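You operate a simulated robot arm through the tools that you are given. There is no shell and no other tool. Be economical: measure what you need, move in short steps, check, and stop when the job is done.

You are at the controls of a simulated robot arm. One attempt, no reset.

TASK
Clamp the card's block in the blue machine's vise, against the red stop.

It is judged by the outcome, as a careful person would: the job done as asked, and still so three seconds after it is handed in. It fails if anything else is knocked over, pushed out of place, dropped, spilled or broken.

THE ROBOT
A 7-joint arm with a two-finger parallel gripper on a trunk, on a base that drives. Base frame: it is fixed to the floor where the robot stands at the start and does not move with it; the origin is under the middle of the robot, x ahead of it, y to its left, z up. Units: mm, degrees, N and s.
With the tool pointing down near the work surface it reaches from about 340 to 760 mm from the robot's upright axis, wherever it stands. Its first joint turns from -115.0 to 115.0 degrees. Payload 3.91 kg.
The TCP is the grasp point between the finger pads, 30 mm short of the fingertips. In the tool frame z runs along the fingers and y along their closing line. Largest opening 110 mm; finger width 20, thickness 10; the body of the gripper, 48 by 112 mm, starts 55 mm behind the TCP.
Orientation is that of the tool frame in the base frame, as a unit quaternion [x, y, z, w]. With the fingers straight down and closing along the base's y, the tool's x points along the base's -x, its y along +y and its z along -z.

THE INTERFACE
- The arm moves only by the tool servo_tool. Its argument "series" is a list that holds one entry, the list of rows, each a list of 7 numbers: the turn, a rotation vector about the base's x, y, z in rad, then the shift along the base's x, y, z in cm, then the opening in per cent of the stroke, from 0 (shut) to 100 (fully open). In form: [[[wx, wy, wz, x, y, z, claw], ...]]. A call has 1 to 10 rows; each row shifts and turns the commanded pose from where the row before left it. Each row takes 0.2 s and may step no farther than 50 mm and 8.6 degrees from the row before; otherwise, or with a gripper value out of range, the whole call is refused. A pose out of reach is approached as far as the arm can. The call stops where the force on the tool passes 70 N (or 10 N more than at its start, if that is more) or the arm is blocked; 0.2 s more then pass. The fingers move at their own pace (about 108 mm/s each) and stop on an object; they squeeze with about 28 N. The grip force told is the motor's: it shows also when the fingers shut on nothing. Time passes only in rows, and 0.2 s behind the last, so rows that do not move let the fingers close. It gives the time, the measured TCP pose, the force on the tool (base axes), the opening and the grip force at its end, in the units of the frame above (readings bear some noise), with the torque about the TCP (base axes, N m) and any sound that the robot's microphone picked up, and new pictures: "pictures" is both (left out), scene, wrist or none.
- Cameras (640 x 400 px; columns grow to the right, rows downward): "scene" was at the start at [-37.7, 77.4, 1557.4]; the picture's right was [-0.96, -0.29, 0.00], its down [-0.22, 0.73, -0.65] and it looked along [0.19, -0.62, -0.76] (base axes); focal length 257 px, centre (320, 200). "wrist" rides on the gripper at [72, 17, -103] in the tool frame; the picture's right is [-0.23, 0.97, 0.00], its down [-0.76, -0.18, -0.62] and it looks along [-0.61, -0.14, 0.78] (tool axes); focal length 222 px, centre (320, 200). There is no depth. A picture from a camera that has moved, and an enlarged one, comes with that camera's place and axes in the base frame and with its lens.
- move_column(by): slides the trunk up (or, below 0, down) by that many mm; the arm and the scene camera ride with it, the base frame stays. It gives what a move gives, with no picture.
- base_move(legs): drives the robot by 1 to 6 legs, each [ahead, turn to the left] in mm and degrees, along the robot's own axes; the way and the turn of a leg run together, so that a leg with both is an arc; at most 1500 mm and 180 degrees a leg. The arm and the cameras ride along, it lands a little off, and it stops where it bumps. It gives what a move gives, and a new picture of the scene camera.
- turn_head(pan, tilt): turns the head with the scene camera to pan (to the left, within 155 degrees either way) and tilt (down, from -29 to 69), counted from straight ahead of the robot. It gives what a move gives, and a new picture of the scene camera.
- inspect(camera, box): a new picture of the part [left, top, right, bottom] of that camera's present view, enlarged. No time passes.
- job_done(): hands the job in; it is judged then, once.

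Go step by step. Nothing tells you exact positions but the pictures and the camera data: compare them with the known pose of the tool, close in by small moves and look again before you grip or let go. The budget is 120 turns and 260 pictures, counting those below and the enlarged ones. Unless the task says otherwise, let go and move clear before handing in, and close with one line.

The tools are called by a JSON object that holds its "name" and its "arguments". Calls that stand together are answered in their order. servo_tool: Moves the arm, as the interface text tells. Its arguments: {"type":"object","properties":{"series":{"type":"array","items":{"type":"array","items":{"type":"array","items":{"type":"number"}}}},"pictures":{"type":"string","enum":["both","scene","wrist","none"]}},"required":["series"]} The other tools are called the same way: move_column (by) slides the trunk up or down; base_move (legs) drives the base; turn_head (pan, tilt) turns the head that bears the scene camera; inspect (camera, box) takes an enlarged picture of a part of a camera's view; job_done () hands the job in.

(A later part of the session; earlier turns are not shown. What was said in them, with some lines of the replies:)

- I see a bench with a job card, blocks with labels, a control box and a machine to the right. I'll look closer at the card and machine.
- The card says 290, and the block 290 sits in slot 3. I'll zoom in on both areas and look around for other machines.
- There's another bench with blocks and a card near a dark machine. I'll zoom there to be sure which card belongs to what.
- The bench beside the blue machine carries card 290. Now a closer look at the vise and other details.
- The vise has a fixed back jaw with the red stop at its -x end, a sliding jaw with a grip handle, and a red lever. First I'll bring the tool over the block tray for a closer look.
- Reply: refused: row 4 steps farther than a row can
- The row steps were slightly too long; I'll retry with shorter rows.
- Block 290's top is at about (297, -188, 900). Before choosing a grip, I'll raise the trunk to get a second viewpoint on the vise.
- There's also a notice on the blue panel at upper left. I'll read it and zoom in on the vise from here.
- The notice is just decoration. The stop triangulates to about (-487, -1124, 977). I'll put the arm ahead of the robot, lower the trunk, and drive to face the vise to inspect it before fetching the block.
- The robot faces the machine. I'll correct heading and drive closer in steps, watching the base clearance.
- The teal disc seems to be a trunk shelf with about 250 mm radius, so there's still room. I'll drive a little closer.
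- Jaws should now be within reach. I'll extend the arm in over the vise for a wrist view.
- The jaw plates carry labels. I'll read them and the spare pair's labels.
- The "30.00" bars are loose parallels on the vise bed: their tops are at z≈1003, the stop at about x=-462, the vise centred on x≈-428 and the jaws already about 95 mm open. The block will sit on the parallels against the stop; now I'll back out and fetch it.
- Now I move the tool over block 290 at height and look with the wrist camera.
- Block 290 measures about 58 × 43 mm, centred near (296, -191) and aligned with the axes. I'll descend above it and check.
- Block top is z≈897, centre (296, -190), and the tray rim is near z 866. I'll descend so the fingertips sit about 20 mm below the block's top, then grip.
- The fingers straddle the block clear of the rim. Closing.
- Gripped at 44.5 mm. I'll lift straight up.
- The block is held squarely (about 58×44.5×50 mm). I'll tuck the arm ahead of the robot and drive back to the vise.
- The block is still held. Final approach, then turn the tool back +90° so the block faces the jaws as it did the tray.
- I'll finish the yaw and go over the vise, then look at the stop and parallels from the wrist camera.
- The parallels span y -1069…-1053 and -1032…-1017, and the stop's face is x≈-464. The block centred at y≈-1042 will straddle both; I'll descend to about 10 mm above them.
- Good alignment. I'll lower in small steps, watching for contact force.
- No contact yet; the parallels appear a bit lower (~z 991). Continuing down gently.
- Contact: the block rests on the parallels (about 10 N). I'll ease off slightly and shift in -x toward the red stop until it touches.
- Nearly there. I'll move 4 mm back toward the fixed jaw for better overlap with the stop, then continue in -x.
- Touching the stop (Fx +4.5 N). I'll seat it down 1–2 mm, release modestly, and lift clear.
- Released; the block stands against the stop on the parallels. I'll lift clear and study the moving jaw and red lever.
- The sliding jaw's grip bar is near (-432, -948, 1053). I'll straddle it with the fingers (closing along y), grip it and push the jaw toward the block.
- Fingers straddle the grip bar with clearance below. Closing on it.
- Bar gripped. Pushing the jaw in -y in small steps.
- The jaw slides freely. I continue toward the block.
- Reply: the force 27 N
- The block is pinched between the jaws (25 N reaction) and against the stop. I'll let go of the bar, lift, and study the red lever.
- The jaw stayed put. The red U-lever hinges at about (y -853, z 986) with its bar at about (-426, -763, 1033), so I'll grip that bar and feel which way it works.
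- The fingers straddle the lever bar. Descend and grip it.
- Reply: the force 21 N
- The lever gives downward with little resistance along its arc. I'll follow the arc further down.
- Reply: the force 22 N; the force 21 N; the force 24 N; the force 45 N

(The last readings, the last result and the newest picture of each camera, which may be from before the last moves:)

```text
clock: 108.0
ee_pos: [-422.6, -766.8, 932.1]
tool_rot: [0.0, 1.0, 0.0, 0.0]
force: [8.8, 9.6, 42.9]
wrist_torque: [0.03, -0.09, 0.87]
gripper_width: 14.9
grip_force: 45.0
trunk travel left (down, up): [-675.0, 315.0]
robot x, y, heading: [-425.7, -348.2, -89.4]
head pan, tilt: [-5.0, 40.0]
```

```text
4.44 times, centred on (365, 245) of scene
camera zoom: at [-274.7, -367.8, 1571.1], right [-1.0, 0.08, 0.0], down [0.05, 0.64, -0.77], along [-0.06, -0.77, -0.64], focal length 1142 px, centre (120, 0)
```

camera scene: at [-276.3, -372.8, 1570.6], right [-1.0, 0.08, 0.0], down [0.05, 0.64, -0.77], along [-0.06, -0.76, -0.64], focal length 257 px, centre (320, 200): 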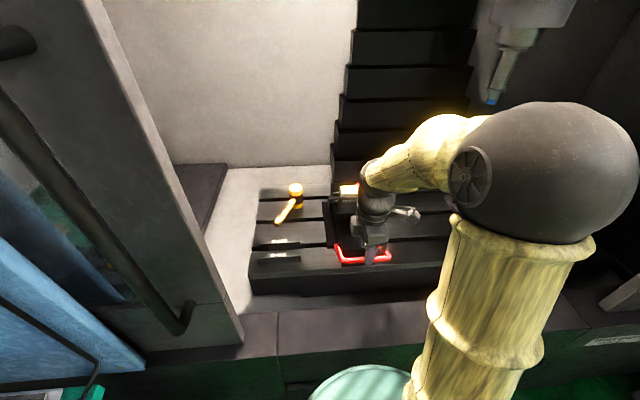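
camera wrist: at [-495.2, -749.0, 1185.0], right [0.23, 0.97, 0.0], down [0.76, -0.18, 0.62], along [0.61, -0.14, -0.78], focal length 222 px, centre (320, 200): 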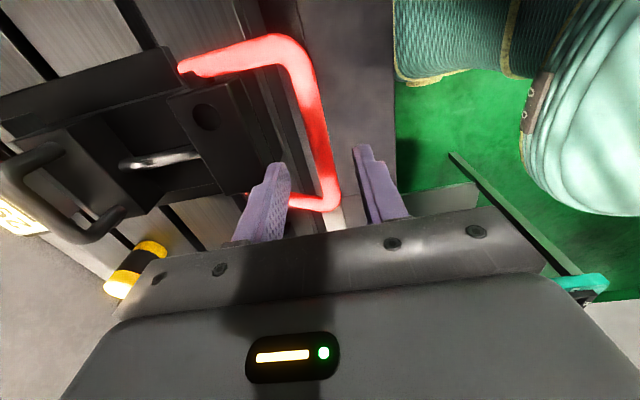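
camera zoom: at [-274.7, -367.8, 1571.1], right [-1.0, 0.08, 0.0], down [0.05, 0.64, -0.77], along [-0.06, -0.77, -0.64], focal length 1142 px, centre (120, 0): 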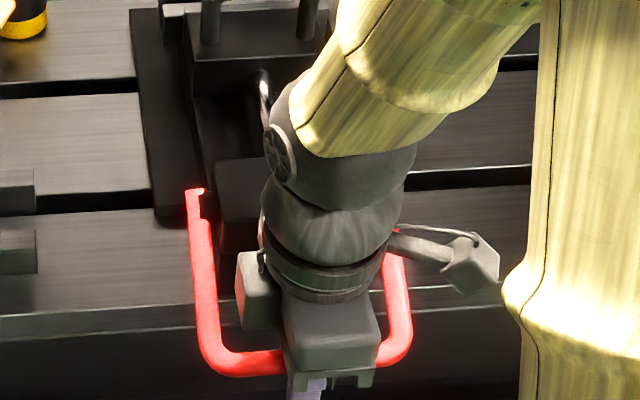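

The lever came to an end stop (Fz 43 N) about 30° below level. I'll ease off, release with a small opening and lift clear, then check whether the jaw is locked.

{"name": "servo_tool", "arguments": {"series": [[[0, 0, 0, 0, 0, 0.3, 0], [0, 0, 0, 0, 0, 0, 26], [0, 0, 0, 0, 0.2, 0, 26], [0, 0, 0, 0, 0.3, 3, 26], [0, 0, 0, 0, 0, 4, 26], [0, 0, 0, 0, 0, 4, 26], [0, 0, 0, 0, 0, 4, 26], [0, 0, 0, 0, 0, 4, 26]]], "pictures": "both"}}

{"name": "inspect", "arguments": {"camera": "scene", "box": [320, 170, 420, 290]}}

{"name": "inspect", "arguments": {"camera": "wrist", "box": [0, 0, 400, 220]}}

```text
clock: 109.8
ee_pos: [-428.5, -761.7, 1123.0]
tool_rot: [0.0, 1.0, 0.001, 0.0]
force: [-0.7, 1.0, 0.2]
wrist_torque: [0.01, -0.02, 0.0]
gripper_width: 28.4
grip_force: 0.0
trunk travel left (down, up): [-675.0, 315.0]
robot x, y, heading: [-419.9, -347.8, -89.7]
head pan, tilt: [-5.0, 40.0]
camera scene: at [-276.1, -372.1, 1570.5], right [-1.0, 0.08, 0.0], down [0.05, 0.64, -0.77], along [-0.06, -0.76, -0.64], focal length 257 px, centre (320, 200)
camera wrist: at [-499.1, -744.5, 1226.7], right [0.23, 0.97, 0.0], down [0.76, -0.18, 0.62], along [0.61, -0.14, -0.78], focal length 222 px, centre (320, 200)
```

scene: 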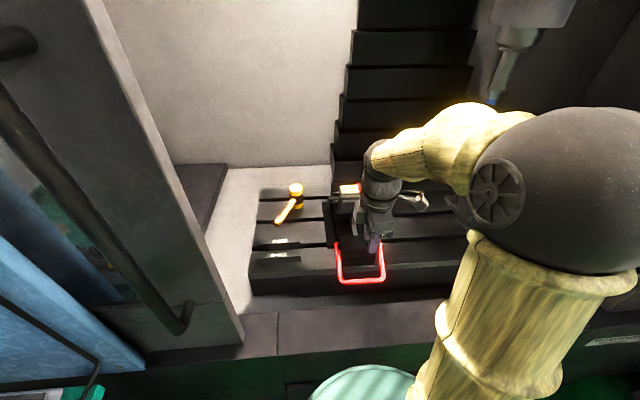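
wrist: 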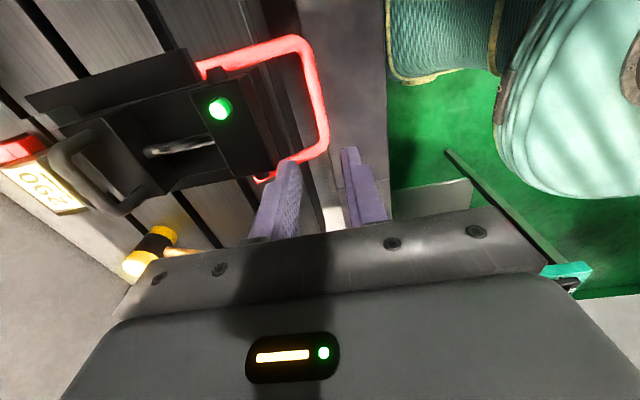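

```text
3.33 times, centred on (370, 230) of scene
camera zoom: at [-276.1, -372.1, 1570.5], right [-1.0, 0.08, 0.0], down [0.05, 0.64, -0.77], along [-0.06, -0.76, -0.64], focal length 856 px, centre (153, 100)
```

zoom: 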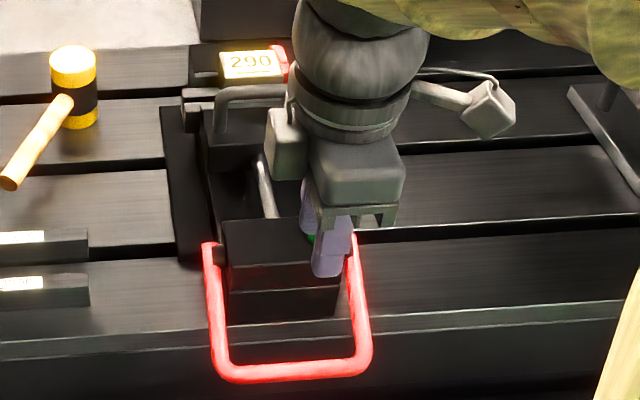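

```text
1.60 times, centred on (200, 110) of wrist
camera zoom: at [-499.1, -744.5, 1226.7], right [0.23, 0.97, 0.0], down [0.76, -0.18, 0.62], along [0.61, -0.14, -0.78], focal length 355 px, centre (512, 344)
```

zoom: 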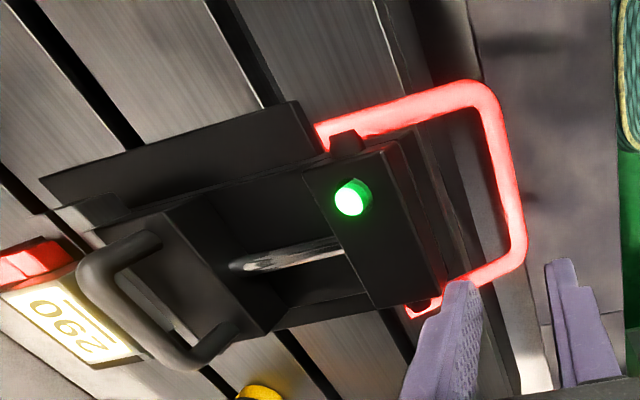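

The indicator on the vise popped up green: clamped. I'll look at the block, stop and parallels from above to verify seating.

{"name": "servo_tool", "arguments": {"series": [[[0, 0, 0, 0, -4, 3, 26], [0, 0, 0, 0, -4, 2, 26], [0, 0, 0, 0, -4.5, 0, 26], [0, 0, 0, 0, -4.5, 0, 26], [0, 0, 0, 0, -4.5, 0, 26], [0, 0, 0, -2, -3, 0, 26]]], "pictures": "wrist"}}

{"name": "inspect", "arguments": {"camera": "wrist", "box": [180, 20, 420, 200]}}

{"name": "inspect", "arguments": {"camera": "scene", "box": [320, 165, 400, 225]}}

```text
clock: 111.2
ee_pos: [-445.8, -1009.3, 1171.9]
tool_rot: [0.002, 1.0, 0.0, 0.0]
force: [0.6, 0.1, -0.4]
wrist_torque: [-0.02, 0.0, 0.01]
gripper_width: 28.6
grip_force: 0.1
trunk travel left (down, up): [-675.0, 315.0]
robot x, y, heading: [-420.5, -347.0, -89.8]
head pan, tilt: [-5.0, 40.0]
camera wrist: at [-517.1, -991.9, 1276.0], right [0.23, 0.97, 0.0], down [0.76, -0.18, 0.62], along [0.61, -0.14, -0.78], focal length 222 px, centre (320, 200)
```

wrist: 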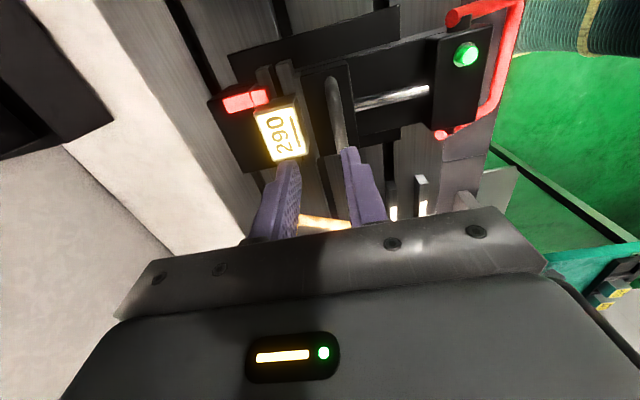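

```text
2.22 times, centred on (300, 110) of wrist
camera zoom: at [-517.1, -991.9, 1276.0], right [0.23, 0.97, 0.0], down [0.76, -0.18, 0.62], along [0.61, -0.14, -0.78], focal length 494 px, centre (364, 400)
```

zoom: 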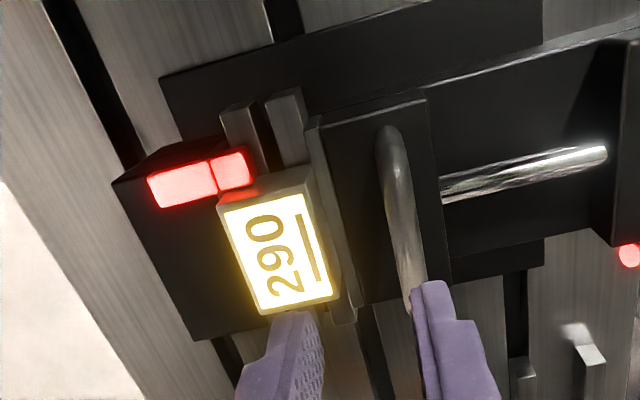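

```text
6.67 times, centred on (360, 195) of scene
camera zoom: at [-277.1, -372.7, 1570.6], right [-1.0, 0.08, 0.0], down [0.05, 0.64, -0.77], along [-0.06, -0.76, -0.64], focal length 1712 px, centre (53, 233)
```

zoom: 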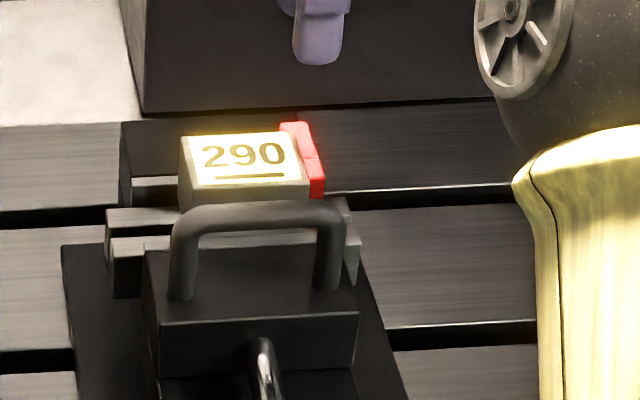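

{"name": "inspect", "arguments": {"camera": "scene", "box": [345, 175, 370, 195]}}

{"name": "inspect", "arguments": {"camera": "wrist", "box": [240, 75, 310, 125]}}

```text
16.00 times, centred on (358, 185) of scene
camera zoom: at [-277.1, -372.7, 1570.6], right [-1.0, 0.08, 0.0], down [0.05, 0.64, -0.77], along [-0.06, -0.76, -0.64], focal length 4109 px, centre (-280, 440)
```

zoom: 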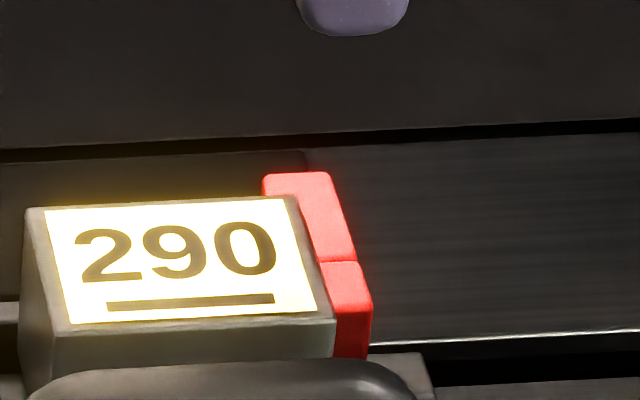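

```text
8.00 times, centred on (275, 100) of wrist
camera zoom: at [-517.1, -991.9, 1276.0], right [0.23, 0.97, 0.0], down [0.76, -0.18, 0.62], along [0.61, -0.14, -0.78], focal length 1777 px, centre (680, 1000)
```

zoom: 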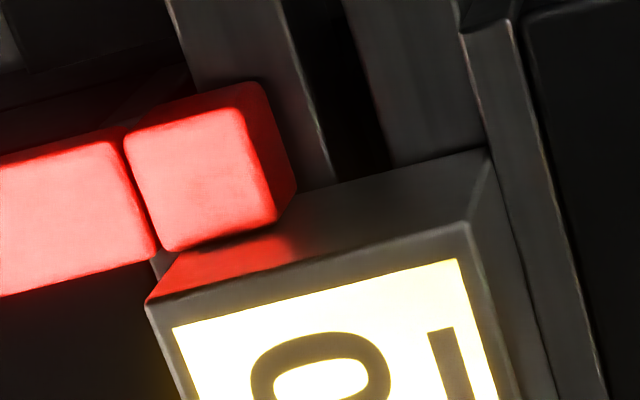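

The block looks seated, but I want to be sure there's no gap at the stop. I'll put the wrist camera straight above that contact line.

{"name": "servo_tool", "arguments": {"series": [[[0, 0, 0, 4.5, 0, -2, 26], [0, 0, 0, 1, -1.5, -3, 26]]], "pictures": "wrist"}}

{"name": "inspect", "arguments": {"camera": "wrist", "box": [210, 0, 350, 90]}}

```text
clock: 111.8
ee_pos: [-386.7, -1027.9, 1120.5]
tool_rot: [0.0, 1.0, 0.001, 0.001]
force: [-0.2, 0.4, 0.3]
wrist_torque: [-0.02, 0.02, 0.02]
gripper_width: 28.6
grip_force: 0.0
trunk travel left (down, up): [-675.0, 315.0]
robot x, y, heading: [-424.7, -345.7, -89.5]
head pan, tilt: [-5.0, 40.0]
camera wrist: at [-460.3, -1009.9, 1224.4], right [0.23, 0.97, 0.0], down [0.76, -0.18, 0.62], along [0.61, -0.14, -0.78], focal length 222 px, centre (320, 200)
```

wrist: 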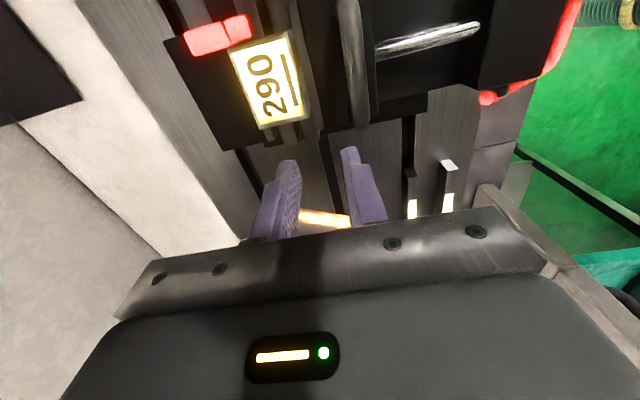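

```text
4.44 times, centred on (280, 45) of wrist
camera zoom: at [-460.3, -1009.9, 1224.4], right [0.23, 0.97, 0.0], down [0.76, -0.18, 0.62], along [0.61, -0.14, -0.78], focal length 987 px, centre (498, 889)
```

zoom: 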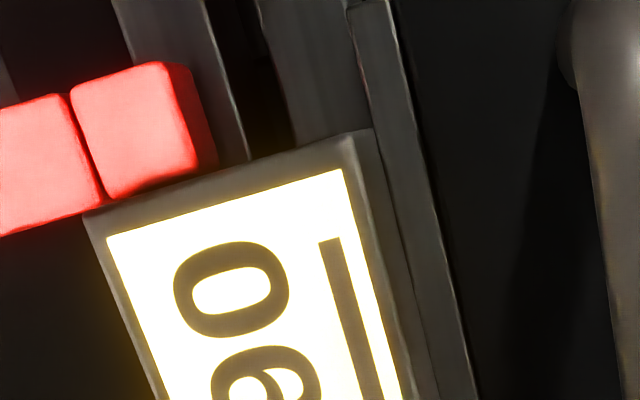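

{"name": "inspect", "arguments": {"camera": "wrist", "box": [222, 30, 262, 55]}}

```text
16.00 times, centred on (242, 42) of wrist
camera zoom: at [-460.3, -1009.9, 1224.4], right [0.23, 0.97, 0.0], down [0.76, -0.18, 0.62], along [0.61, -0.14, -0.78], focal length 3554 px, centre (1568, 2720)
```

zoom: 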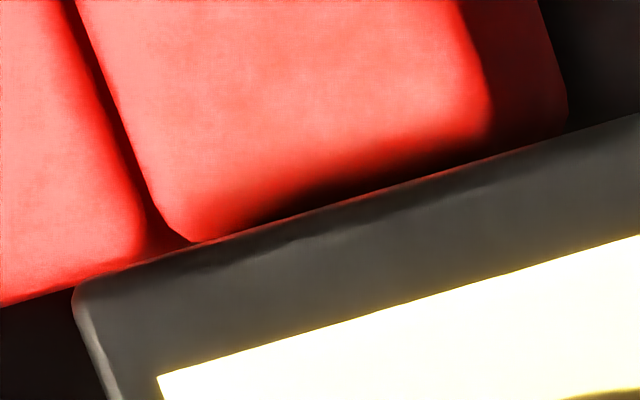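

From directly above, the block is flush against the stop with no gap, clamped and on its parallels. I'll retract the arm clear.

{"name": "servo_tool", "arguments": {"series": [[[0, 0, 0, 0, 0, 4, 26], [0, 0, 0, 0, 2, 4, 26], [0, 0, 0, 0, 4.5, 2, 26], [0, 0, 0, 0, 4.5, 0, 26], [0, 0, 0, 0, 4.5, 0, 26], [0, 0, 0, 0, 4.5, 0, 26], [0, 0, 0, 0, 4.5, 0, 26]]], "pictures": "scene"}}

{"name": "inspect", "arguments": {"camera": "scene", "box": [240, 165, 420, 290]}}

```text
clock: 113.4
ee_pos: [-390.6, -777.7, 1223.1]
tool_rot: [-0.001, 1.0, 0.0, 0.0]
force: [-0.2, -0.1, -0.2]
wrist_torque: [-0.03, 0.01, -0.01]
gripper_width: 28.7
grip_force: 0.0
trunk travel left (down, up): [-675.0, 315.0]
robot x, y, heading: [-422.1, -344.8, -89.7]
head pan, tilt: [-5.0, 40.0]
camera scene: at [-275.9, -371.2, 1570.6], right [-1.0, 0.08, 0.0], down [0.05, 0.64, -0.77], along [-0.06, -0.76, -0.64], focal length 257 px, centre (320, 200)
```

scene: 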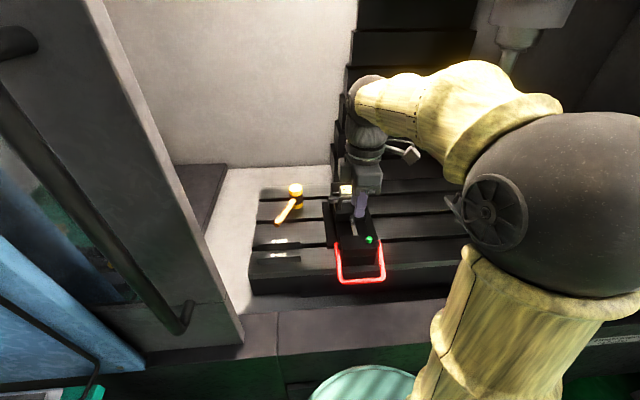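

```text
3.20 times, centred on (330, 228) of scene
camera zoom: at [-275.9, -371.2, 1570.6], right [-1.0, 0.08, 0.0], down [0.05, 0.64, -0.77], along [-0.06, -0.76, -0.64], focal length 822 px, centre (288, 112)
```

zoom: 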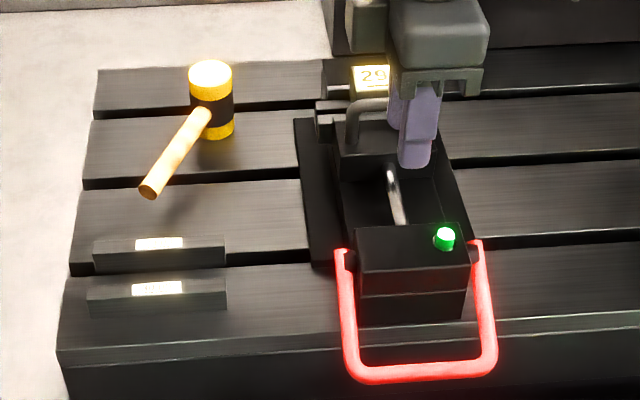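

The lever is down, the indicator is green, nothing else was disturbed, and the arm is clear. Handing in.

{"name": "job_done", "arguments": {}}

```text
The job is handed in.
```

Block 290, the one named on the job card, is clamped in the blue machine's vise. It sits on the parallels, flush against the red stop, with the vise lever down and its indicator green.
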